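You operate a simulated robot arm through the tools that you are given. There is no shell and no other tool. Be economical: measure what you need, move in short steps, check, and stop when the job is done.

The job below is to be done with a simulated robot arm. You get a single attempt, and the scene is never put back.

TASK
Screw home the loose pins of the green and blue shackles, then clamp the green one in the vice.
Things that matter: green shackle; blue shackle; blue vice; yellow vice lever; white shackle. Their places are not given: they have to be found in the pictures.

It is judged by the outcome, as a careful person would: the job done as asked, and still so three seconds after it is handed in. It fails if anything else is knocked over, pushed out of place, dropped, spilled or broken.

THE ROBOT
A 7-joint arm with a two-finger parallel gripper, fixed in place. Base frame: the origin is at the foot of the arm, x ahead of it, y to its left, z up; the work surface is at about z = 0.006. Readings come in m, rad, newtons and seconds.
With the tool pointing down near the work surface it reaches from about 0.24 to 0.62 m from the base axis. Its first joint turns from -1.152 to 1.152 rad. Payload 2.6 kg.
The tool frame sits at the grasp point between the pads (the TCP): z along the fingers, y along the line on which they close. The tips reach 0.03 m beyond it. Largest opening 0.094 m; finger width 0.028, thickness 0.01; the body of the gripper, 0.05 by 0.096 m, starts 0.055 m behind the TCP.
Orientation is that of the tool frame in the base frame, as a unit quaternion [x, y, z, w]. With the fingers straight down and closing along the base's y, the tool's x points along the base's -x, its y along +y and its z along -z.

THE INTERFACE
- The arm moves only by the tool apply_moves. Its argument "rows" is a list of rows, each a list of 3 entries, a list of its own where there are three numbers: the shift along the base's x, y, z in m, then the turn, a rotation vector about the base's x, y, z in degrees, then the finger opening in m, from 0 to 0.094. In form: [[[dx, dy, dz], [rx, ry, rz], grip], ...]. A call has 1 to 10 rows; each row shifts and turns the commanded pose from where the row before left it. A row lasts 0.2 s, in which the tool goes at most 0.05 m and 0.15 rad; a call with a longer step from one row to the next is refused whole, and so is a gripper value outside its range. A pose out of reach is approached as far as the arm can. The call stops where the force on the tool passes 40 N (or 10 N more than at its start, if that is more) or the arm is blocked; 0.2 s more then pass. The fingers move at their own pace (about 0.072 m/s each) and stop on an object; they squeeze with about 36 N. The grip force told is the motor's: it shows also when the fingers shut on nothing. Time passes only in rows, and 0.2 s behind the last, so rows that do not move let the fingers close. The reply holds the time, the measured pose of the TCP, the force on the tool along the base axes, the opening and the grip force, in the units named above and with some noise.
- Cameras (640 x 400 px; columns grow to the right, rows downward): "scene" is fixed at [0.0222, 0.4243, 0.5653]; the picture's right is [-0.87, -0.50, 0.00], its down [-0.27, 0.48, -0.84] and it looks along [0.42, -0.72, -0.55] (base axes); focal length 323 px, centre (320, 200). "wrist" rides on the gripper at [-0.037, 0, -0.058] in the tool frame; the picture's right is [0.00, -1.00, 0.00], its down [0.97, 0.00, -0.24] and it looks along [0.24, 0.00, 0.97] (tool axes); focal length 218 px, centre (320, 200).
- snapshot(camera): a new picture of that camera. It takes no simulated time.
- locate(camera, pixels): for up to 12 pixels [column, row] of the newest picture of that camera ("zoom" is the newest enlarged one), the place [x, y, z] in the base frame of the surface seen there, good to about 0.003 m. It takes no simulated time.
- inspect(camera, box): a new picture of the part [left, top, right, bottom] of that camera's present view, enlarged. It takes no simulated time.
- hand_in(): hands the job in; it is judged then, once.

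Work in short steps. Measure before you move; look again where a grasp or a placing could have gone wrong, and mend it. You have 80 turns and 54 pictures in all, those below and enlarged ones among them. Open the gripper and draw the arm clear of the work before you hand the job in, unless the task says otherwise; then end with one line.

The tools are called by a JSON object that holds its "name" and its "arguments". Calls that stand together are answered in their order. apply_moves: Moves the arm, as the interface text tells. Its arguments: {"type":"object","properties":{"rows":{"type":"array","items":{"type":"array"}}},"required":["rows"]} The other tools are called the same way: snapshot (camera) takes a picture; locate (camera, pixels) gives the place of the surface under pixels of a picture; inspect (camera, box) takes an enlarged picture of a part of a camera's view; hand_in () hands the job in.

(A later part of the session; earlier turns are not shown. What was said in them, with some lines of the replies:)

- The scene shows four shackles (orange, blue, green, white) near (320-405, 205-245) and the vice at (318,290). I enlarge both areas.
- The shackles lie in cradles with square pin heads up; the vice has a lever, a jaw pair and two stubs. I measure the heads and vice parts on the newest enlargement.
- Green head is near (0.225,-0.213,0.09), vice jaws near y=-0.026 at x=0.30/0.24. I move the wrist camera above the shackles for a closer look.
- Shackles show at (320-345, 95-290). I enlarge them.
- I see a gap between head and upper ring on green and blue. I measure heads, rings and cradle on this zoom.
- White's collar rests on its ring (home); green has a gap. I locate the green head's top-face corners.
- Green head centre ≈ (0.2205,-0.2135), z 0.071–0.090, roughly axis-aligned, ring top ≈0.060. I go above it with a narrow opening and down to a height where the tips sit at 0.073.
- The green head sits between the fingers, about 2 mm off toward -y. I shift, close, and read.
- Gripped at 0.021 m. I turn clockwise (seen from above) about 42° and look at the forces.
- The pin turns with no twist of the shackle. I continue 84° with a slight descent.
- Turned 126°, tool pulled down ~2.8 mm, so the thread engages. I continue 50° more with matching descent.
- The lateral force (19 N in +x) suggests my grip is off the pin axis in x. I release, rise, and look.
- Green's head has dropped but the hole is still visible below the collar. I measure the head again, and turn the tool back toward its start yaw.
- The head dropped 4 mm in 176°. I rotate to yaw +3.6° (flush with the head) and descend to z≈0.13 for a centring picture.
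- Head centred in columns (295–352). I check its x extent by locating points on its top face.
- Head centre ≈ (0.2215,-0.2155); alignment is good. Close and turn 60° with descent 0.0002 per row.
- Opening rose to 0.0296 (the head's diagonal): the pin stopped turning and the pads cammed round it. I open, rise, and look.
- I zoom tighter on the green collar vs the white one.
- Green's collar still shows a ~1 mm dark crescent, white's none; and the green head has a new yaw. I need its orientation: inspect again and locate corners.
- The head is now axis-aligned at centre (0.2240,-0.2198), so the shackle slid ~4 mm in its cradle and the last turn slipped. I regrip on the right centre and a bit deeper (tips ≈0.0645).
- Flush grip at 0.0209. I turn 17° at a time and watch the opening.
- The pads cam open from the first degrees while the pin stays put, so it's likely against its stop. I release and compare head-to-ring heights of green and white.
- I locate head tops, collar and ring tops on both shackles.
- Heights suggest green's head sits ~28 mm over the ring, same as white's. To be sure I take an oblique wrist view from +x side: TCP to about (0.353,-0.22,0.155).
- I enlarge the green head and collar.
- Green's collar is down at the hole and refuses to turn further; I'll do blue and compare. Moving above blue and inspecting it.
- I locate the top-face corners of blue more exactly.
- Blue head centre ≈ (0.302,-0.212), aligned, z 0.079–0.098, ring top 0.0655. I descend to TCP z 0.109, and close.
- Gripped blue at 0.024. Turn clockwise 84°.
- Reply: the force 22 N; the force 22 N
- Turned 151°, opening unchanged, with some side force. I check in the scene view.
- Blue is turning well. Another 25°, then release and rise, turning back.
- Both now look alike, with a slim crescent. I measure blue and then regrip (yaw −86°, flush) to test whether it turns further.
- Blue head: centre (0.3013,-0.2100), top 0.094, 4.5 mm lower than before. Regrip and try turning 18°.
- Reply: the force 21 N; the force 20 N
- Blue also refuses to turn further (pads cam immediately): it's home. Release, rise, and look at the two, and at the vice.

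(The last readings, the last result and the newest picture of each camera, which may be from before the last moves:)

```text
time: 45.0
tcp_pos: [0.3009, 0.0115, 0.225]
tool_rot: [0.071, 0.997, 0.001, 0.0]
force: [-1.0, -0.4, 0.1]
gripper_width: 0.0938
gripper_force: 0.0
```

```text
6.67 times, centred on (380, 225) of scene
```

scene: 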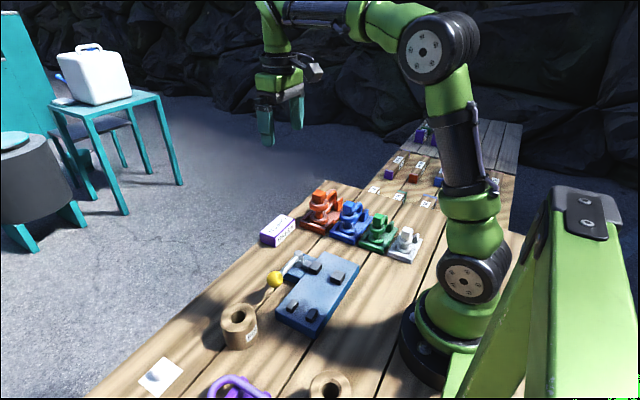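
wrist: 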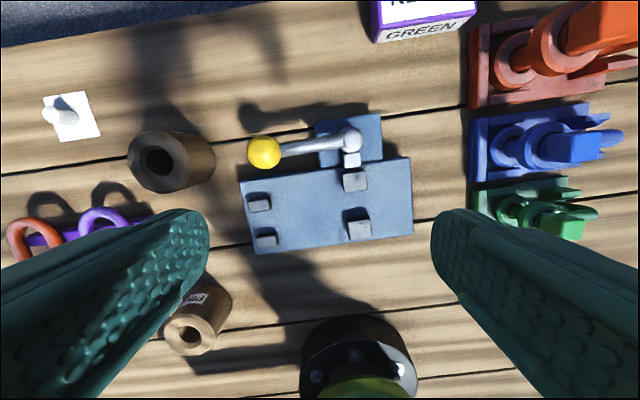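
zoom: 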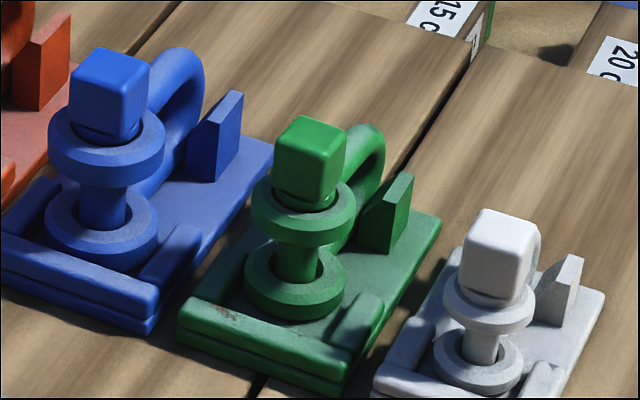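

Both pins look home. Now the vice: lever ball at (264,152), pivot (350,138), moving jaw (355,180), fixed jaw (359,225). I enlarge and measure.

{"name": "inspect", "arguments": {"camera": "wrist", "box": [230, 105, 420, 260]}}

{"name": "locate", "arguments": {"camera": "zoom", "pixels": [[410, 100], [417, 145], [425, 185], [424, 217], [430, 250], [437, 293], [438, 325], [115, 125], [95, 265], [115, 335], [500, 280], [470, 110]]}}

```text
2.58 times, centred on (325, 182) of wrist
```

zoom: 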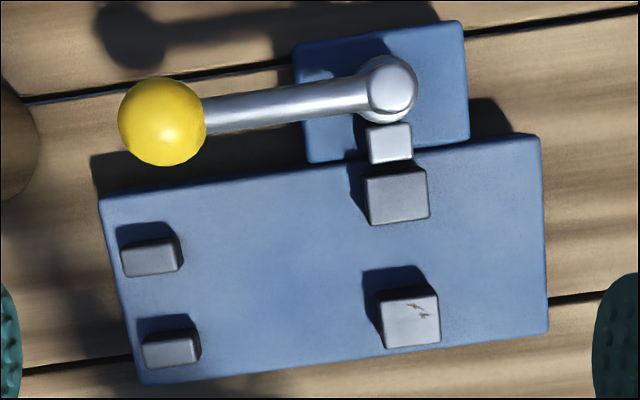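

```text
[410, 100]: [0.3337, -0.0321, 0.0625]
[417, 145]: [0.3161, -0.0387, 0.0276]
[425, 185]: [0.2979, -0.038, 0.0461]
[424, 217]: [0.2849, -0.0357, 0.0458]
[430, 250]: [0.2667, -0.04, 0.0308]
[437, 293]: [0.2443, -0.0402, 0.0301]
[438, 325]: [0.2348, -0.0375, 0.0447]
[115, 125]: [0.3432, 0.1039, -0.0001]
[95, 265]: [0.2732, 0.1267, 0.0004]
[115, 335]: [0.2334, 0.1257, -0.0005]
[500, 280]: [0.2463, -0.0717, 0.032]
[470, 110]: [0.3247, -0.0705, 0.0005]
```

I measure jaw faces more exactly.

{"name": "locate", "arguments": {"camera": "zoom", "pixels": [[373, 215], [424, 210], [370, 180], [383, 300], [436, 297], [388, 342], [436, 338], [400, 205], [408, 297], [400, 260], [128, 272], [180, 265]]}}

{"name": "inspect", "arguments": {"camera": "scene", "box": [265, 245, 365, 310]}}

{"name": "locate", "arguments": {"camera": "zoom", "pixels": [[65, 205], [240, 60], [245, 110], [290, 115], [320, 145], [350, 165], [395, 190], [420, 160], [460, 185], [430, 210], [370, 130], [345, 120]]}}

```text
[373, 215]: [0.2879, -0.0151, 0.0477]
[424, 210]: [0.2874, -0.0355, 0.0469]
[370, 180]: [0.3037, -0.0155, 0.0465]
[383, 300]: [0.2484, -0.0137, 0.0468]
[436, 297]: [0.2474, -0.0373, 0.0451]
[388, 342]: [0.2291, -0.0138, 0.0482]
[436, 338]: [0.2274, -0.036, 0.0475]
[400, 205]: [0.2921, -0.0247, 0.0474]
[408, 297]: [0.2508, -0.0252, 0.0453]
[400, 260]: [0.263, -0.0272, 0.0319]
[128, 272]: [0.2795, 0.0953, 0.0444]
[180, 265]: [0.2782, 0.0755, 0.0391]
```

```text
6.15 times, centred on (315, 278) of scene
```

zoom: 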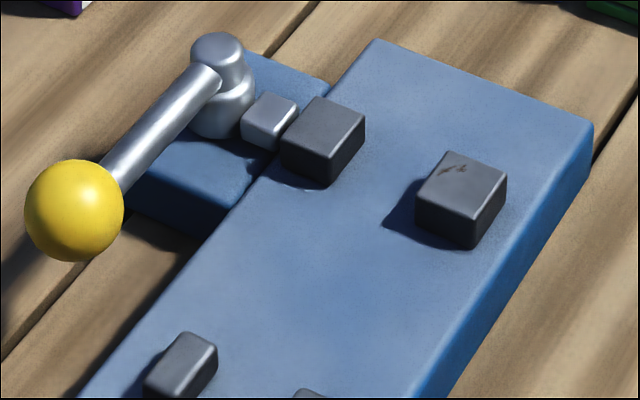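

```text
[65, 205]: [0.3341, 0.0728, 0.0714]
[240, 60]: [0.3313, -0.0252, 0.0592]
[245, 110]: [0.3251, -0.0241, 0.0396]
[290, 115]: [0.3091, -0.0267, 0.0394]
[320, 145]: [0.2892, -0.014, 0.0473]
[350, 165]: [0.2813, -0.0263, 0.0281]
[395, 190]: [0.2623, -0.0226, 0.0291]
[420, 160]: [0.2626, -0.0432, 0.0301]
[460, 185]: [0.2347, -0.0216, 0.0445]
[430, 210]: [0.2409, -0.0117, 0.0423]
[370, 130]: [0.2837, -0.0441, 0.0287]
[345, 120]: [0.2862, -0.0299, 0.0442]
```

The ring (~39 mm) is wider than the jaw gap (~35 mm), so I must learn how the lever moves the jaw before placing anything. Ball centre ≈ (0.340,0.060,0.068), pivot ≈ (0.339,-0.025). I turn the tool to yaw −90° and go above the ball.

{"name": "apply_moves", "arguments": {"rows": [[[0.008, 0.01, 0], [0, 0, -8.4], 0.06], [[0.008, 0.01, 0], [0, 0, -8.4], 0.06], [[0.008, 0.01, 0], [0, 0, -8.4], 0.06], [[0.008, 0.01, 0], [0, 0, -8.4], 0.06], [[0.007, 0.009, 0], [0, 0, -8.4], 0.06], [[0, 0, -0.03], [0, 0, -8.4], 0.06], [[0, 0, -0.03], [0, 0, -8.4], 0.06], [[0, 0, -0.03], [0, 0, -8.4], 0.06], [[0, 0, 0], [0, 0, -8.4], 0.06], [[0, 0, 0], [0, 0, -6], 0.06]]}}

{"name": "snapshot", "arguments": {"camera": "wrist"}}

```text
time: 47.2
tcp_pos: [0.3404, 0.0591, 0.1353]
tool_rot: [0.707, 0.707, 0.0, 0.0]
force: [0.3, -0.7, 0.6]
gripper_width: 0.0601
gripper_force: 0.0
```

```text
16 pictures are left
```

wrist: 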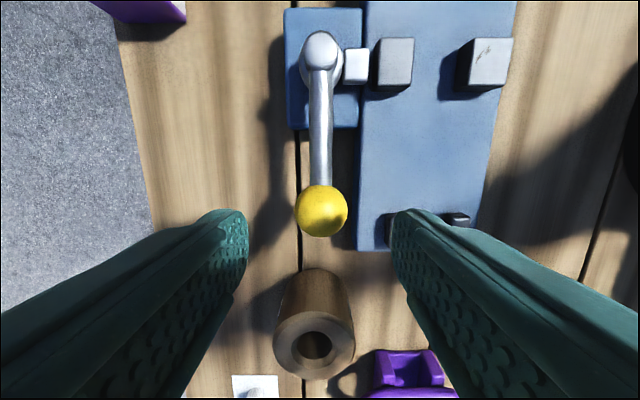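

The ball is centred between the fingers (321,211). I descend, close on it, and swing it 24° outward (+x).

{"name": "apply_moves", "arguments": {"rows": [[[0, 0, -0.03], [0, 0, 0], 0.05], [[0, 0, -0.025], [0, 0, 0], 0.045], [[0, 0, -0.008], [0, 0, 0], 0.045], [[0, 0, 0], [0, 0, 0], 0.01], [[0, 0, 0], [0, 0, 0], 0.01], [[0, 0, 0], [0, 0, 0], 0.01]]}}

{"name": "apply_moves", "arguments": {"rows": [[[0.0119, -0.0008, 0], [0, 0, -4], 0.01], [[0.0117, -0.0025, 0], [0, 0, -4], 0.01], [[0.0112, -0.0041, 0], [0, 0, -4], 0.01], [[0, 0, 0], [0, 0, 0], 0.01]]}}

{"name": "snapshot", "arguments": {"camera": "wrist"}}

```text
time: 48.6
tcp_pos: [0.3411, 0.0579, 0.0716]
tool_rot: [0.707, 0.708, -0.001, 0.001]
force: [1.4, -0.5, -5.4]
gripper_width: 0.0332
gripper_force: 44.6
```

```text
time: 49.6
tcp_pos: [0.3753, 0.0509, 0.0729]
tool_rot: [0.777, 0.63, 0.0, 0.0]
force: [-5.3, 4.9, -3.2]
gripper_width: 0.0332
gripper_force: 45.2
```

```text
15 pictures are left
```

wrist: 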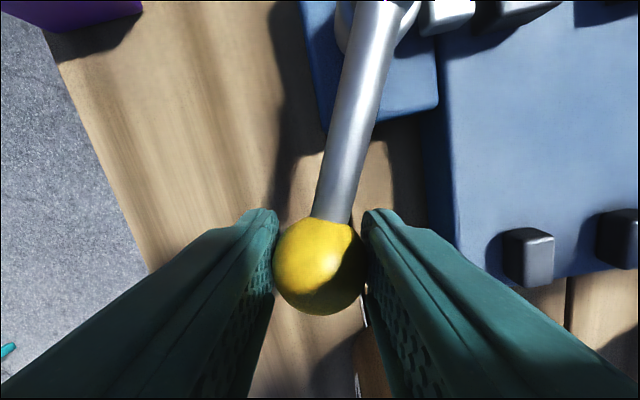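

The lever swings. I check the jaw in the scene camera.

{"name": "inspect", "arguments": {"camera": "scene", "box": [275, 245, 365, 310]}}

{"name": "locate", "arguments": {"camera": "zoom", "pixels": [[320, 120], [300, 150], [330, 160], [420, 160], [380, 200], [240, 110], [280, 120]]}}

```text
6.15 times, centred on (320, 278) of scene
```

zoom: 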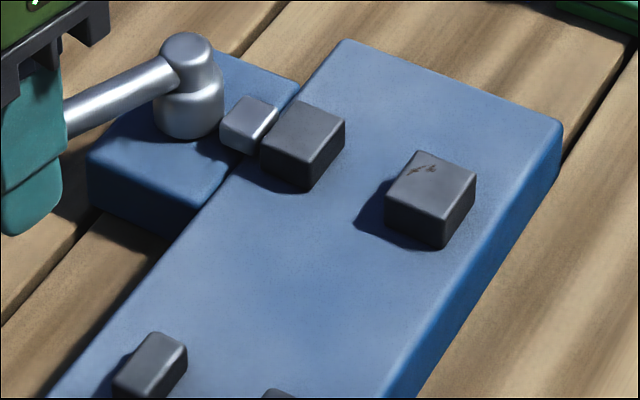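

```text
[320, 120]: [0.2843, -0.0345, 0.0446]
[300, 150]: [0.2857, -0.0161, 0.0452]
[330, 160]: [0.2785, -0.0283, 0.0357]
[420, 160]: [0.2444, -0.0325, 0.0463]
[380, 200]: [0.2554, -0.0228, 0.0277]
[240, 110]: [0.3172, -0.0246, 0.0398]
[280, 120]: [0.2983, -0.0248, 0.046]
```

The jaw advanced ~3 mm for 24° of outward swing. I continue the swing to learn the full stroke.

{"name": "apply_moves", "arguments": {"rows": [[[0.0105, -0.0056, 0], [0, 0, -4], 0.01], [[0.0097, -0.007, 0], [0, 0, -4], 0.01], [[0.0086, -0.0083, 0], [0, 0, -4], 0.01], [[0.0073, -0.0094, 0], [0, 0, -4], 0.01], [[0.006, -0.0103, 0], [0, 0, -4], 0.01], [[0.0045, -0.0111, 0], [0, 0, -4], 0.01], [[0.0029, -0.0116, 0], [0, 0, -4], 0.01], [[0, 0, 0], [0, 0, 0], 0.01]]}}

{"name": "inspect", "arguments": {"camera": "scene", "box": [275, 245, 365, 310]}}

{"name": "locate", "arguments": {"camera": "zoom", "pixels": [[350, 130], [330, 160], [355, 165], [420, 160], [390, 200], [240, 110], [280, 120], [310, 130]]}}

```text
time: 51.4
tcp_pos: [0.4276, -0.0087, 0.0725]
tool_rot: [0.906, 0.423, 0.004, 0.0]
force: [20.6, 22.9, 5.8]
gripper_width: 0.0356
gripper_force: 44.7
```

```text
6.15 times, centred on (320, 278) of scene
```

zoom: 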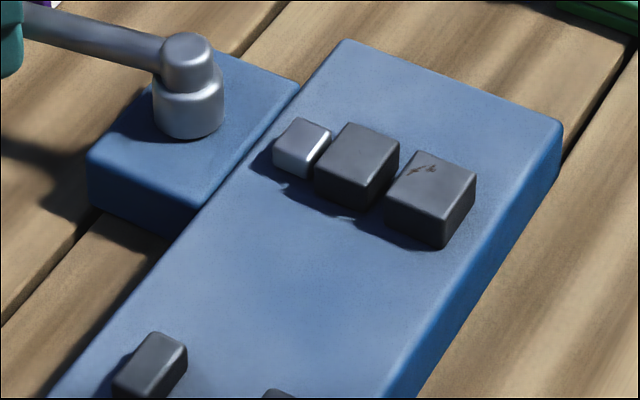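

```text
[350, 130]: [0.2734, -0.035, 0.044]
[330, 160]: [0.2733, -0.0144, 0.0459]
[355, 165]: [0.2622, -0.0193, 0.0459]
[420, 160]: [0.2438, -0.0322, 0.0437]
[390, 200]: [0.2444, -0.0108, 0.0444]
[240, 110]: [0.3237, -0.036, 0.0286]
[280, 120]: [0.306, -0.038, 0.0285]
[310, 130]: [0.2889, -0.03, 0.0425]
```

The jaw closes to ~9 mm, so the vice is meant for the bow's tube (~11.5 mm). I swing the lever back to fully open, release and rise.

{"name": "apply_moves", "arguments": {"rows": [[[-0.0029, 0.0116, 0], [0, 0, 4], 0.01], [[-0.0045, 0.0111, 0], [0, 0, 4], 0.01], [[-0.006, 0.0103, 0], [0, 0, 4], 0.01], [[-0.0073, 0.0094, 0], [0, 0, 4], 0.01], [[-0.0086, 0.0083, 0], [0, 0, 4], 0.01], [[-0.0097, 0.007, 0], [0, 0, 4], 0.01], [[-0.0105, 0.0056, 0], [0, 0, 4], 0.01], [[-0.0112, 0.0041, 0], [0, 0, 4], 0.01], [[-0.0117, 0.0025, 0], [0, 0, 4], 0.01], [[-0.0119, 0.0008, 0], [0, 0, 4], 0.01]]}}

{"name": "apply_moves", "arguments": {"rows": [[[0, 0, 0], [0, 0, 0], 0.05], [[0, 0, 0], [0, 0, 0], 0.05], [[0, 0, 0.04], [0, 0, 0], 0.06], [[0, 0, 0.04], [0, 0, 0], 0.06], [[0, -0.02, 0.03], [0, 0, 0], 0.06]]}}

{"name": "snapshot", "arguments": {"camera": "scene"}}

```text
time: 52.0
tcp_pos: [0.4225, 0.0099, 0.072]
tool_rot: [0.872, 0.49, 0.007, 0.005]
force: [-0.3, 1.0, -1.0]
gripper_width: 0.0336
gripper_force: 44.9
stopped in row 3: the force on the tool passed its limit (the readings are from after the stop); the commanded pose is now the measured one
```

```text
time: 53.2
tcp_pos: [0.4232, -0.0081, 0.1846]
tool_rot: [0.871, 0.491, 0.006, 0.004]
force: [0.2, -0.1, -0.3]
gripper_width: 0.0599
gripper_force: 0.0
```

```text
12 pictures are left
```

scene: 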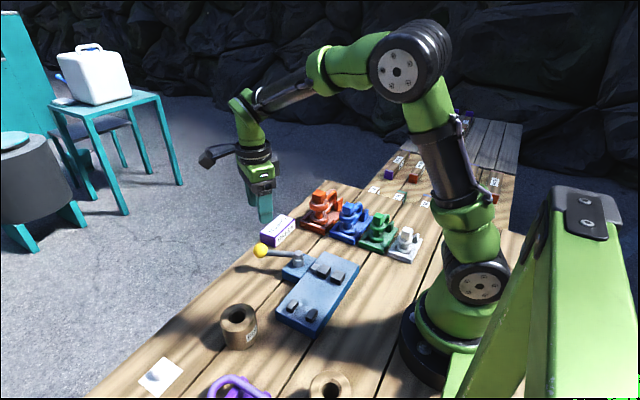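

The swing-back stopped at about θ=66° from over-constraint. I go down around the ball again with fingers loose (0.045) and push it back along the arc.

{"name": "apply_moves", "arguments": {"rows": [[[0, 0.018, -0.04], [0, 0, 0], 0.056], [[0, 0, -0.04], [0, 0, 0], 0.056], [[0, 0, -0.032], [0, 0, 0], 0.05], [[0, 0, 0], [0, 0, 0], 0.045]]}}

{"name": "apply_moves", "arguments": {"rows": [[[-0.0057, 0.0107, 0], [0, 0, 4], 0.045], [[-0.0071, 0.0098, 0], [0, 0, 4], 0.045], [[-0.0084, 0.0087, 0], [0, 0, 4], 0.045], [[-0.0095, 0.0074, 0], [0, 0, 4], 0.045], [[-0.0105, 0.006, 0], [0, 0, 4], 0.045], [[-0.0112, 0.0045, 0], [0, 0, 4], 0.045], [[-0.0117, 0.0029, 0], [0, 0, 4], 0.045], [[-0.012, 0.0013, 0], [0, 0, 3], 0.045], [[-0.006, 0, 0], [0, 0, 0], 0.045]]}}

```text
time: 54.2
tcp_pos: [0.4218, 0.0095, 0.0701]
tool_rot: [0.872, 0.489, 0.006, 0.006]
force: [-0.1, 0.0, -0.5]
gripper_width: 0.0452
gripper_force: 0.1
```

```text
time: 56.2
tcp_pos: [0.3383, 0.0599, 0.0702]
tool_rot: [0.709, 0.705, 0.008, 0.003]
force: [1.2, -0.1, -0.3]
gripper_width: 0.0457
gripper_force: 0.3
```

Lever back near its start. I rise, turn back to yaw 0 and travel above green, then check its position.

{"name": "apply_moves", "arguments": {"rows": [[[0, 0, 0.045], [0, 0, 0], 0.055], [[0, 0, 0.045], [0, 0, 8.4], 0.055], [[0, -0.02, 0.04], [0, 0, 8.4], 0.055], [[-0.015, -0.04, 0], [0, 0, 8.4], 0.055], [[-0.015, -0.04, 0], [0, 0, 8.4], 0.055], [[-0.015, -0.04, 0], [0, 0, 8.4], 0.055], [[-0.015, -0.04, 0], [0, 0, 8.4], 0.055], [[-0.02, -0.04, 0], [0, 0, 8.4], 0.055], [[-0.02, -0.04, 0], [0, 0, 8.4], 0.055], [[-0.015, -0.02, 0], [0, 0, 8.4], 0.055]]}}

{"name": "apply_moves", "arguments": {"rows": [[[0, 0, 0], [0, 0, 8.4], 0.055], [[0, 0, 0], [0, 0, 5], 0.055], [[0, 0, 0], [0, 0, 0], 0.055]]}}

{"name": "inspect", "arguments": {"camera": "scene", "box": [366, 205, 406, 252]}}

{"name": "inspect", "arguments": {"camera": "scene", "box": [255, 245, 365, 330]}}

```text
time: 58.5
tcp_pos: [0.2245, -0.2228, 0.2]
tool_rot: [0.128, 0.992, 0.008, -0.002]
force: [-0.1, -0.7, -0.2]
gripper_width: 0.0551
gripper_force: 0.2
```

```text
time: 59.2
tcp_pos: [0.226, -0.2204, 0.2008]
tool_rot: [0.012, 1.0, 0.007, -0.002]
force: [0.3, 0.4, 0.2]
gripper_width: 0.055
gripper_force: 0.1
```

```text
8.51 times, centred on (386, 228) of scene
```

zoom: 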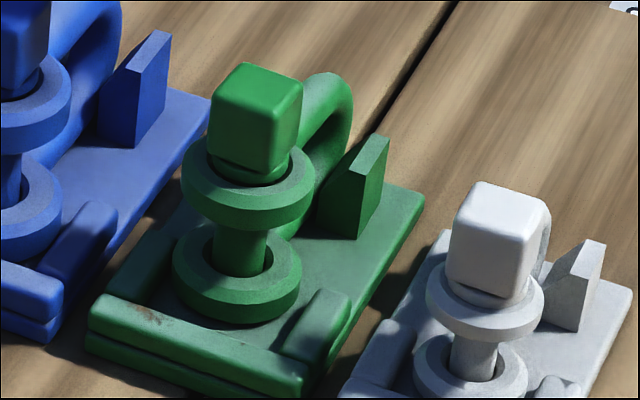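

```text
4.71 times, centred on (310, 288) of scene
```

zoom: 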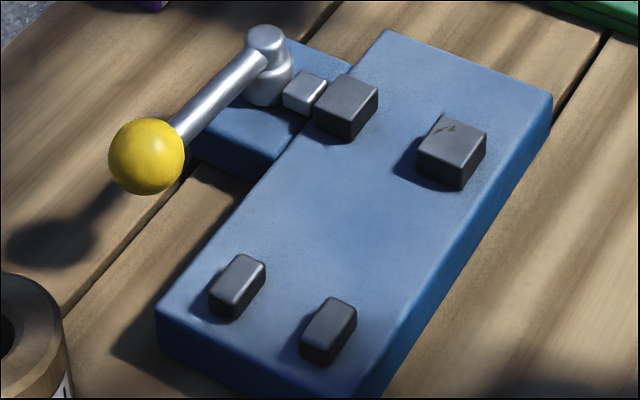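

The vice is open again. I locate the green head and cradle on the last full scene picture (green hasn't changed since).

{"name": "locate", "arguments": {"camera": "scene", "pixels": [[378.4, 215.1], [377, 213.2], [382.5, 215.7], [379.5, 217.8], [374, 215.7], [393, 229.8], [372, 238.5], [376, 240.5]]}}

{"name": "inspect", "arguments": {"camera": "wrist", "box": [240, 150, 400, 260]}}

```text
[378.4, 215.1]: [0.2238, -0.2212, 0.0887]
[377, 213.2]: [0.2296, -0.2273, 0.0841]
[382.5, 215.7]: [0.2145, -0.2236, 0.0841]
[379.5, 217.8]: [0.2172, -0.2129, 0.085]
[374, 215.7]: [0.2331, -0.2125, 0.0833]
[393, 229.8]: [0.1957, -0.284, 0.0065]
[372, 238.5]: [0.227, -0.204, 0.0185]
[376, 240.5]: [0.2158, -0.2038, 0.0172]
```

```text
3.64 times, centred on (320, 205) of wrist
```

zoom: 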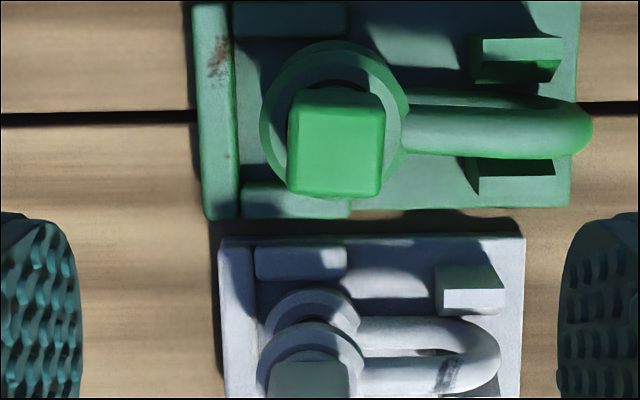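

Head centre ≈ (0.2237,-0.2205), upright. I descend (correcting the tool's small tilt) and grip the head.

{"name": "apply_moves", "arguments": {"rows": [[[-0.0023, 0, -0.04], [-0.8, -0.2, 1.4], 0.045], [[0, 0, -0.04], [0, 0, 0], 0.045], [[0, 0, -0.02], [0, 0, 0], 0.045], [[0, 0, -0.005], [0, 0, 0], 0.045], [[0, 0, 0], [0, 0, 0], 0.045], [[0, 0, 0], [0, 0, 0], 0.01], [[0, 0, 0], [0, 0, 0], 0.01], [[0, 0, 0], [0, 0, 0], 0.01]]}}

{"name": "apply_moves", "arguments": {"rows": [[[0, 0, 0.005], [0, 0, 0], 0.01], [[0, 0, 0.01], [0, 0, 0], 0.01], [[0, 0, 0.02], [0, 0, 0], 0.01], [[0, 0, 0.03], [0, 0, 0], 0.01], [[0, 0, 0.03], [0, 0, 0], 0.01]]}}

{"name": "inspect", "arguments": {"camera": "scene", "box": [340, 160, 430, 250]}}

```text
time: 61.0
tcp_pos: [0.2225, -0.2224, 0.0969]
tool_rot: [-0.001, 1.0, 0.001, -0.001]
force: [0.0, 0.4, -0.2]
gripper_width: 0.0211
gripper_force: 36.6
```

```text
time: 62.2
tcp_pos: [0.2239, -0.2189, 0.192]
tool_rot: [0.001, 1.0, 0.001, -0.001]
force: [0.7, -0.4, -2.6]
gripper_width: 0.021
gripper_force: 35.6
```

```text
4.44 times, centred on (385, 205) of scene
```

zoom: 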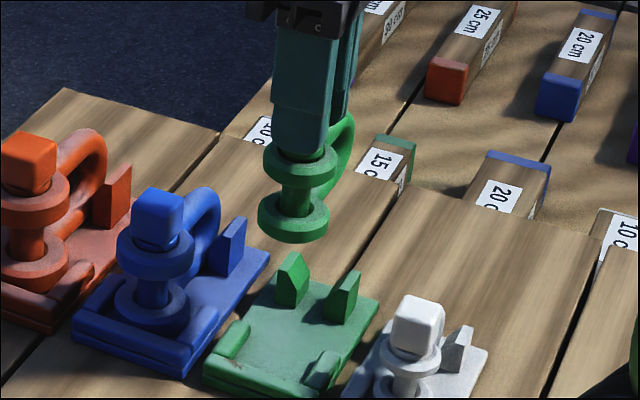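

Lifted cleanly and level. I carry it to above the vice: TCP (0.257, 0.013).

{"name": "apply_moves", "arguments": {"rows": [[[0.003, 0.02, 0], [0, 0, 0], 0.01], [[0.004, 0.028, 0], [0, 0, 0], 0.01], [[0.004, 0.028, 0], [0, 0, 0], 0.01], [[0.004, 0.028, 0], [0, 0, 0], 0.01], [[0.004, 0.028, 0], [0, 0, 0], 0.01], [[0.004, 0.028, 0], [0, 0, 0], 0.01], [[0.004, 0.028, 0], [0, 0, 0], 0.01], [[0.004, 0.028, 0], [0, 0, 0], 0.01], [[0.002, 0.016, -0.015], [0, 0, 0], 0.01], [[0, 0, -0.015], [0, 0, 0], 0.01]]}}

{"name": "inspect", "arguments": {"camera": "scene", "box": [260, 225, 370, 320]}}

{"name": "snapshot", "arguments": {"camera": "wrist"}}

```text
time: 64.5
tcp_pos: [0.258, 0.0122, 0.1604]
tool_rot: [0.0, 1.0, 0.0, -0.001]
force: [-0.2, 0.8, -2.8]
gripper_width: 0.0211
gripper_force: 36.0
```

```text
4.21 times, centred on (315, 272) of scene
```

zoom: 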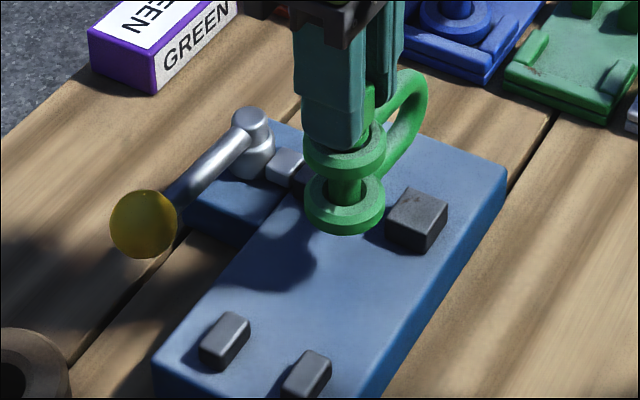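

```text
6 pictures are left
```

wrist: 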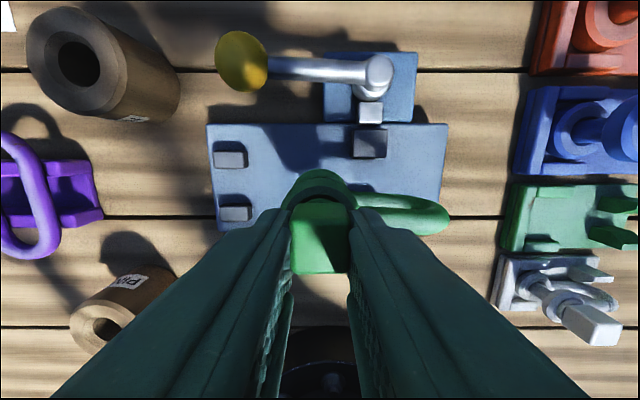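

Shackle hangs right over the place. I locate bow tube and head on this wrist picture to get the bow's x relative to the jaws.

{"name": "locate", "arguments": {"camera": "wrist", "pixels": [[390, 200], [390, 207], [390, 225], [415, 203], [415, 212], [415, 228], [445, 217], [320, 175], [320, 245], [369, 145], [382, 145], [369, 155]]}}

{"name": "locate", "arguments": {"camera": "zoom", "pixels": [[425, 95], [415, 78], [410, 195], [395, 225], [425, 240], [345, 230], [345, 195], [310, 200], [383, 200]]}}

```text
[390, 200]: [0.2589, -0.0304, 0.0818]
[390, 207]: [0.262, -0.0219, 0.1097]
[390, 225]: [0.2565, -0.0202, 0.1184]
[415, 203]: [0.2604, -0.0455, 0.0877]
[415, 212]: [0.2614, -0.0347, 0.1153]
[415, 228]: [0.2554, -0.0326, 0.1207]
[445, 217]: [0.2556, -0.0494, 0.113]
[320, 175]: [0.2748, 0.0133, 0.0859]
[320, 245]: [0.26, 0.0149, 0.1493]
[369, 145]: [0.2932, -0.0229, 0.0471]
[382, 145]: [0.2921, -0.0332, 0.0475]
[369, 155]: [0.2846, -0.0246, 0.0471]
```

```text
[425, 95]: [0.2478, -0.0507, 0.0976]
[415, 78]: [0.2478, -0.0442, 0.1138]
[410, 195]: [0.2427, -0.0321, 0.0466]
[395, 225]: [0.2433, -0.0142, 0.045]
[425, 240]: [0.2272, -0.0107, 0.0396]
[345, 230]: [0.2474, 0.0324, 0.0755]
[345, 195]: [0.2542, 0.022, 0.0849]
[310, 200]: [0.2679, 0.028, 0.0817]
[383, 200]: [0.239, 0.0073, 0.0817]
```

Bow centre is at x≈0.256, 6 mm from the fixed jaw face (0.250) with radius 6; I shift +4 mm for clearance, then descend 30 mm and creep.

{"name": "apply_moves", "arguments": {"rows": [[[0.004, 0.0005, 0], [0, 0, 0], 0.01], [[0, 0, -0.015], [0, 0, 0], 0.01], [[0, 0, -0.015], [0, 0, 0], 0.01], [[0, 0, -0.004], [0, 0, 0], 0.01], [[0, 0, -0.002], [0, 0, 0], 0.01], [[0, 0, -0.002], [0, 0, 0], 0.01], [[0, 0, 0], [0, 0, 0], 0.01]]}}

{"name": "apply_moves", "arguments": {"rows": [[[0, 0, -0.0015], [0, 0, 0], 0.01], [[0, 0, -0.0015], [0, 0, 0], 0.01], [[0, 0, 0], [0, 0, 0], 0.01]]}}

```text
time: 66.0
tcp_pos: [0.2594, 0.012, 0.1234]
tool_rot: [0.001, 1.0, 0.0, -0.001]
force: [0.1, -0.5, -2.9]
gripper_width: 0.0213
gripper_force: 36.3
```

```text
time: 66.8
tcp_pos: [0.26, 0.0118, 0.1206]
tool_rot: [-0.001, 1.0, 0.001, -0.001]
force: [0.1, 0.1, -3.3]
gripper_width: 0.0211
gripper_force: 36.0
```

No contact yet; I creep lower in 1.5 mm steps.

{"name": "apply_moves", "arguments": {"rows": [[[0, 0, -0.0015], [0, 0, 0], 0.01], [[0, 0, -0.0015], [0, 0, 0], 0.01], [[0, 0, 0], [0, 0, 0], 0.01]]}}

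{"name": "apply_moves", "arguments": {"rows": [[[0, 0, -0.0015], [0, 0, 0], 0.01], [[0, 0, -0.001], [0, 0, 0], 0.01], [[0, 0, 0], [0, 0, 0], 0.01]]}}

```text
time: 67.5
tcp_pos: [0.2609, 0.0127, 0.1187]
tool_rot: [0.002, 1.0, 0.001, 0.001]
force: [-2.8, -0.8, 5.3]
gripper_width: 0.0213
gripper_force: 36.4
stopped in row 3: the force on the tool passed its limit (the readings are from after the stop); the commanded pose is now the measured one
```

```text
time: 68.1
tcp_pos: [0.2617, 0.0114, 0.119]
tool_rot: [0.003, 1.0, 0.001, 0.002]
force: [-2.3, -0.1, 5.8]
gripper_width: 0.0212
gripper_force: 36.1
stopped in row 2: the force on the tool passed its limit (the readings are from after the stop); the commanded pose is now the measured one
```

Contact at TCP z ≈0.119. I check with one enlarged picture that it's the vice bed, not the jaw.

{"name": "inspect", "arguments": {"camera": "scene", "box": [270, 235, 360, 310]}}

{"name": "locate", "arguments": {"camera": "zoom", "pixels": [[345, 250], [310, 215], [390, 215], [430, 140], [440, 110], [345, 215], [400, 230], [330, 270]]}}

```text
5.33 times, centred on (315, 272) of scene
```

zoom: 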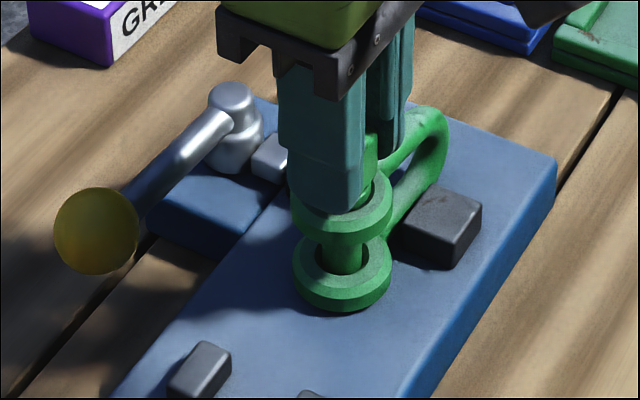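

```text
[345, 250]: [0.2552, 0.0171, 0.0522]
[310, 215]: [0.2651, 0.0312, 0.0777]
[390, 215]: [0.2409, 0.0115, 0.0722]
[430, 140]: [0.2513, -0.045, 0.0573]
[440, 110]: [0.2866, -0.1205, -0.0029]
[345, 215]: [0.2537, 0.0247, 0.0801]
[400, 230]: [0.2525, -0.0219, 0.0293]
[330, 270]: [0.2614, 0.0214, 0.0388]
```

It sits on the vice bed with the bow beside the fixed jaw. I release and rise straight up.

{"name": "apply_moves", "arguments": {"rows": [[[0, 0, 0], [0, 0, 0], 0.03], [[0, 0, 0], [0, 0, 0], 0.045], [[0, 0, 0], [0, 0, 0], 0.045], [[0, 0, 0.02], [0, 0, 0], 0.045], [[0, 0, 0.04], [0, 0, 0], 0.045], [[0, 0, 0.04], [0, 0, 0], 0.045]]}}

{"name": "snapshot", "arguments": {"camera": "wrist"}}

```text
time: 69.5
tcp_pos: [0.2627, 0.0132, 0.2166]
tool_rot: [0.002, 1.0, 0.001, 0.0]
force: [-0.8, 0.3, -0.2]
gripper_width: 0.0447
gripper_force: 0.1
```

```text
4 pictures are left
```

wrist: 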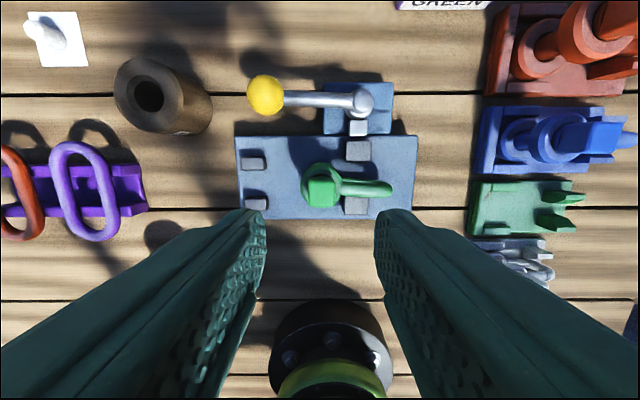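

The shackle stands free in place. Now I go to the lever ball (0.339,0.060) with yaw −90°.

{"name": "apply_moves", "arguments": {"rows": [[[0.012, 0.008, 0], [0, 0, -8.5], 0.06], [[0.012, 0.008, 0], [0, 0, -8.5], 0.06], [[0.012, 0.008, 0], [0, 0, -8.5], 0.06], [[0.012, 0.008, 0], [0, 0, -8.5], 0.06], [[0.012, 0.008, 0], [0, 0, -8.5], 0.06], [[0.012, 0.006, 0], [0, 0, -8.5], 0.06], [[0.005, 0, 0], [0, 0, -8.5], 0.06], [[0, 0, 0], [0, 0, -8.5], 0.06], [[0, 0, -0.03], [0, 0, -8.5], 0.06], [[0, 0, -0.03], [0, 0, -8.5], 0.06]]}}

{"name": "apply_moves", "arguments": {"rows": [[[0, 0, 0], [0, 0, -5], 0.06], [[0, 0, 0], [0, 0, 0], 0.06]]}}

{"name": "locate", "arguments": {"camera": "wrist", "pixels": [[265, 96], [258, 92], [272, 92], [265, 104], [361, 103], [372, 188], [385, 188], [357, 157], [357, 198], [323, 188]]}}

```text
time: 71.7
tcp_pos: [0.3386, 0.0581, 0.159]
tool_rot: [0.679, 0.734, 0.0, 0.001]
force: [0.2, -0.1, -0.3]
gripper_width: 0.06
gripper_force: 0.1
```

```text
time: 72.3
tcp_pos: [0.3374, 0.0598, 0.1592]
tool_rot: [0.709, 0.705, 0.0, 0.001]
force: [0.4, -1.0, -0.5]
gripper_width: 0.06
gripper_force: 0.1
```

```text
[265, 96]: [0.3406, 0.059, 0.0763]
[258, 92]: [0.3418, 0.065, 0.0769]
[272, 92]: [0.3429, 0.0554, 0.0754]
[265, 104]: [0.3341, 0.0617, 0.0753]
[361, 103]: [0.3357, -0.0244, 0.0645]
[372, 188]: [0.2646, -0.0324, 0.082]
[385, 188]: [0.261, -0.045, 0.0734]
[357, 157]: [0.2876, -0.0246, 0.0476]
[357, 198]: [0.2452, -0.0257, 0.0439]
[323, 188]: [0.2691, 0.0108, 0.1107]
```

Ball still at (0.340,0.060). I descend, grip it, and swing to about 50°, tracking yaw.

{"name": "apply_moves", "arguments": {"rows": [[[0.0025, 0, -0.04], [0, 0, 0], 0.055], [[0, 0, -0.03], [0, 0, 0], 0.05], [[0, 0, -0.0165], [0, 0, 0], 0.048], [[0, 0, 0], [0, 0, 0], 0.01], [[0, 0, 0], [0, 0, 0], 0.01], [[0, 0, 0], [0, 0, 0], 0.01]]}}

{"name": "apply_moves", "arguments": {"rows": [[[0.0119, -0.0008, 0], [0, 0, -5], 0.01], [[0.0117, -0.0025, 0], [0, 0, -5], 0.01], [[0.0112, -0.0041, 0], [0, 0, -5], 0.01], [[0.0105, -0.0056, 0], [0, 0, -5], 0.01], [[0.0097, -0.007, 0], [0, 0, -5], 0.01], [[0.0086, -0.0083, 0], [0, 0, -5], 0.01]]}}

{"name": "apply_moves", "arguments": {"rows": [[[0.0073, -0.0094, 0], [0, 0, -5], 0.01], [[0.006, -0.0103, 0], [0, 0, -5], 0.01], [[0, 0, 0], [0, 0, 0], 0.01]]}}

```text
time: 73.7
tcp_pos: [0.3401, 0.0576, 0.0724]
tool_rot: [0.708, 0.706, 0.0, 0.001]
force: [2.2, 4.2, -1.9]
gripper_width: 0.0337
gripper_force: 45.2
```

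```text
time: 75.1
tcp_pos: [0.4049, 0.0291, 0.0713]
tool_rot: [0.867, 0.498, 0.0, 0.001]
force: [-3.8, 5.4, -4.6]
gripper_width: 0.0335
gripper_force: 44.9
```

```text
time: 75.9
tcp_pos: [0.4183, 0.0095, 0.0716]
tool_rot: [0.907, 0.42, -0.001, 0.001]
force: [-3.4, 4.7, -12.1]
gripper_width: 0.0331
gripper_force: 45.4
```

At ~65° with little resistance; I continue in small steps watching force.

{"name": "apply_moves", "arguments": {"rows": [[[0.0024, -0.0054, 0], [0, 0, -4], 0.01], [[0.002, -0.0056, 0], [0, 0, -4], 0.01], [[0, 0, 0], [0, 0, 0], 0.01]]}}

{"name": "apply_moves", "arguments": {"rows": [[[0.0016, -0.0058, 0], [0, 0, -4], 0.01], [[0.0012, -0.0059, 0], [0, 0, -4], 0.01], [[0, 0, 0], [0, 0, 0], 0.01]]}}

```text
time: 76.7
tcp_pos: [0.4215, -0.0016, 0.0698]
tool_rot: [0.935, 0.356, -0.001, 0.001]
force: [-12.9, -3.7, -5.9]
gripper_width: 0.0337
gripper_force: 45.1
```

```text
time: 77.5
tcp_pos: [0.4243, -0.013, 0.0717]
tool_rot: [0.957, 0.29, -0.001, 0.001]
force: [-9.3, -2.2, -11.7]
gripper_width: 0.0334
gripper_force: 44.6
```

Lever at ~82°. I look at the jaws.

{"name": "inspect", "arguments": {"camera": "scene", "box": [275, 225, 365, 310]}}

{"name": "locate", "arguments": {"camera": "zoom", "pixels": [[345, 190], [375, 180], [420, 195], [310, 170], [330, 250], [300, 180], [360, 200]]}}

```text
4.71 times, centred on (320, 268) of scene
```

zoom: 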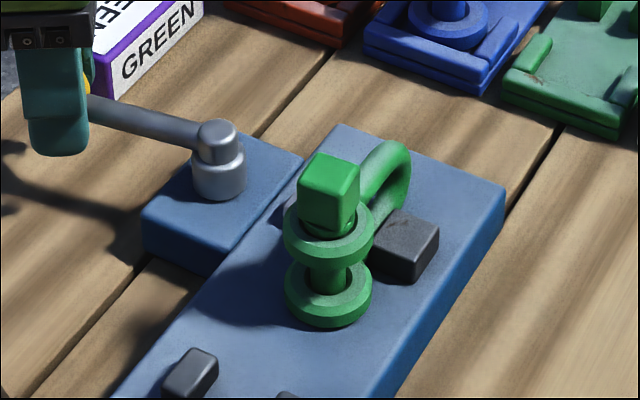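

```text
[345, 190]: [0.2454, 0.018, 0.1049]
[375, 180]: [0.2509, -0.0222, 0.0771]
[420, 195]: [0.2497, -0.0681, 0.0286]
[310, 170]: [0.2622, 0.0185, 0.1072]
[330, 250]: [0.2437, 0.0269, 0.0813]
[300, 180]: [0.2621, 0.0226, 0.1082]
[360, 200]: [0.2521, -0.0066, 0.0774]
```

The shackle has moved against the fixed jaw. I continue pushing the lever to its end.

{"name": "apply_moves", "arguments": {"rows": [[[0.0006, -0.006, 0], [0, 0, -3], 0.01], [[0.0002, -0.006, 0], [0, 0, -3], 0.01], [[0, 0, 0], [0, 0, 0], 0.01]]}}

{"name": "apply_moves", "arguments": {"rows": [[[-0.0003, -0.006, 0], [0, 0, -3], 0.01], [[-0.0008, -0.006, 0], [0, 0, -3], 0.01], [[0, 0, 0], [0, 0, 0], 0.01]]}}

```text
time: 78.3
tcp_pos: [0.427, -0.0238, 0.0719]
tool_rot: [0.971, 0.238, 0.0, 0.001]
force: [-12.1, 7.6, -3.9]
gripper_width: 0.0332
gripper_force: 45.2
```

```text
time: 79.1
tcp_pos: [0.4258, -0.0369, 0.0724]
tool_rot: [0.982, 0.188, -0.001, 0.002]
force: [1.1, 4.5, -11.0]
gripper_width: 0.0335
gripper_force: 44.6
```

Still moving easily at ~97°. I continue carefully.

{"name": "apply_moves", "arguments": {"rows": [[[-0.001, -0.006, 0], [0, 0, -3], 0.01], [[-0.0014, -0.0058, 0], [0, 0, -3], 0.01], [[0, 0, 0], [0, 0, 0], 0.01]]}}

{"name": "apply_moves", "arguments": {"rows": [[[-0.0018, -0.0057, 0], [0, 0, -3], 0.01], [[-0.0022, -0.0055, 0], [0, 0, -3], 0.01], [[0, 0, 0], [0, 0, 0], 0.01]]}}

```text
time: 79.9
tcp_pos: [0.4246, -0.0426, 0.0732]
tool_rot: [0.99, 0.139, 0.002, -0.003]
force: [19.3, 27.9, -13.9]
gripper_width: 0.0334
gripper_force: 44.8
```

```text
time: 80.4
tcp_pos: [0.4226, -0.0418, 0.0718]
tool_rot: [0.993, 0.114, 0.002, -0.008]
force: [-0.9, 1.2, -0.5]
gripper_width: 0.0336
gripper_force: 44.8
stopped in row 2: the force on the tool passed its limit (the readings are from after the stop); the commanded pose is now the measured one
```

Blocked at ~101°: the lever is past centre at its end stop. I release, rise and look.

{"name": "apply_moves", "arguments": {"rows": [[[0, 0, 0], [0, 0, 0], 0.05], [[0, 0, 0], [0, 0, 0], 0.055], [[0, 0, 0.03], [0, 0, 0], 0.055], [[0, 0, 0.045], [0, 0, 0], 0.055], [[0, 0, 0.045], [0, 0, 0], 0.055], [[0.03, 0, 0.03], [0, 0, 0], 0.055], [[0, 0, 0], [0, 0, 0], 0.055], [[0, 0, 0], [0, 0, 0], 0.055], [[0, 0, 0], [0, 0, 0], 0.055]]}}

{"name": "inspect", "arguments": {"camera": "scene", "box": [265, 225, 365, 310]}}

{"name": "locate", "arguments": {"camera": "zoom", "pixels": [[342, 190], [372, 180], [420, 220], [295, 215], [285, 215], [360, 200], [190, 130], [110, 110]]}}

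```text
time: 82.4
tcp_pos: [0.4518, -0.0428, 0.2199]
tool_rot: [0.994, 0.112, 0.002, -0.007]
force: [-0.2, -0.7, 0.1]
gripper_width: 0.0548
gripper_force: 0.0
```

```text
4.71 times, centred on (315, 268) of scene
```

zoom: 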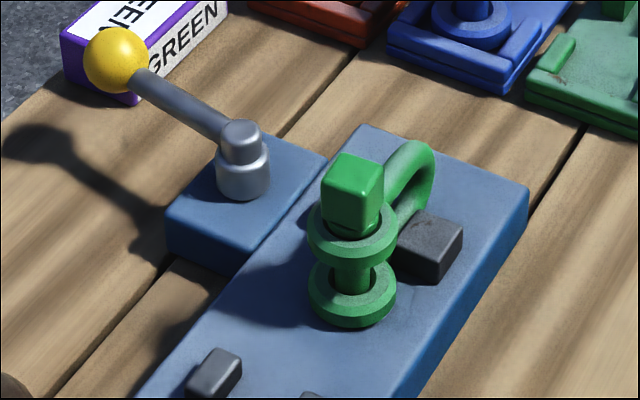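

```text
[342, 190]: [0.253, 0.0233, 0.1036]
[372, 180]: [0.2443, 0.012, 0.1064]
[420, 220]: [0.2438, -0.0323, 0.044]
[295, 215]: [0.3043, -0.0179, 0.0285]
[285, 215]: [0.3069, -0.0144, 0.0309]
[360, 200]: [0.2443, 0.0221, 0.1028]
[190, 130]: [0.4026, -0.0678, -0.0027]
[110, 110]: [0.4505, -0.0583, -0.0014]
```

The lever holds at its end. I move over the vice for a top view of jaw and bow.

{"name": "apply_moves", "arguments": {"rows": [[[-0.04, 0.005, 0.01], [0, 0, 0], 0.094], [[-0.04, 0.005, 0], [0, 0, 0], 0.094], [[-0.04, 0.005, 0], [0, 0, 0], 0.094], [[-0.04, 0.005, 0], [0, 0, 0], 0.094], [[-0.02, 0.0, 0], [0, 0, 0], 0.094], [[0, 0, 0], [0, 0, 0], 0.094]]}}

{"name": "inspect", "arguments": {"camera": "wrist", "box": [200, 90, 440, 260]}}

```text
time: 83.8
tcp_pos: [0.2721, -0.023, 0.2314]
tool_rot: [0.994, 0.113, 0.002, -0.008]
force: [-0.4, -0.9, 0.4]
gripper_width: 0.0942
gripper_force: 0.0
```

```text
2.35 times, centred on (320, 175) of wrist
```

zoom: 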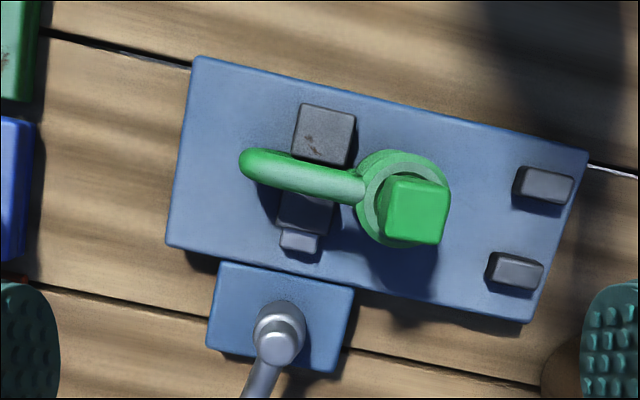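

The bow sits clamped between both jaws, the rod extended and the lever over centre. I draw the arm up and clear.

{"name": "apply_moves", "arguments": {"rows": [[[0.02, 0, 0.04], [0, 0, 0], 0.094], [[0.04, 0, 0.03], [0, 0, 0], 0.094], [[0.04, -0.02, 0.02], [0, 0, 0], 0.094], [[0.03, -0.03, 0], [0, 0, 0], 0.094], [[0, 0, 0], [0, 0, 0], 0.094]]}}

{"name": "snapshot", "arguments": {"camera": "scene"}}

```text
time: 85.0
tcp_pos: [0.4027, -0.0733, 0.3208]
tool_rot: [0.993, 0.114, 0.002, -0.008]
force: [-0.7, 0.6, 0.3]
gripper_width: 0.0938
gripper_force: 0.1
```

```text
0 pictures are left
```

scene: 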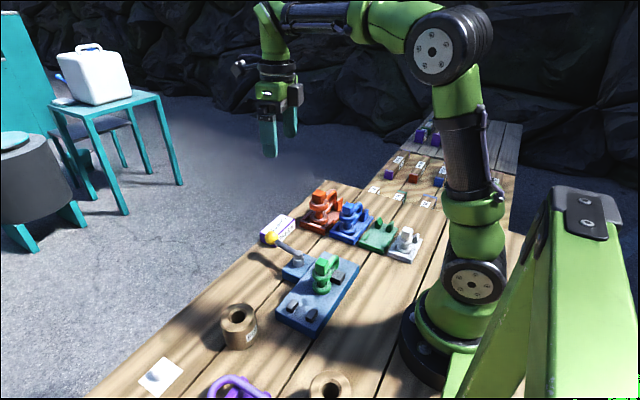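

The scene shows green clamped in the vice, the other shackles in their cradles, and the arm clear with the gripper open. I hand in.

{"name": "hand_in", "arguments": {}}

```text
The job is handed in.
```

I turned the green and blue pins clockwise until neither would turn further. I then clamped the green shackle by its bow in the vice, with the lever at its end stop. A thin dark line still showed under both collars in my pictures, so I judged "home" mainly by that hard stop.
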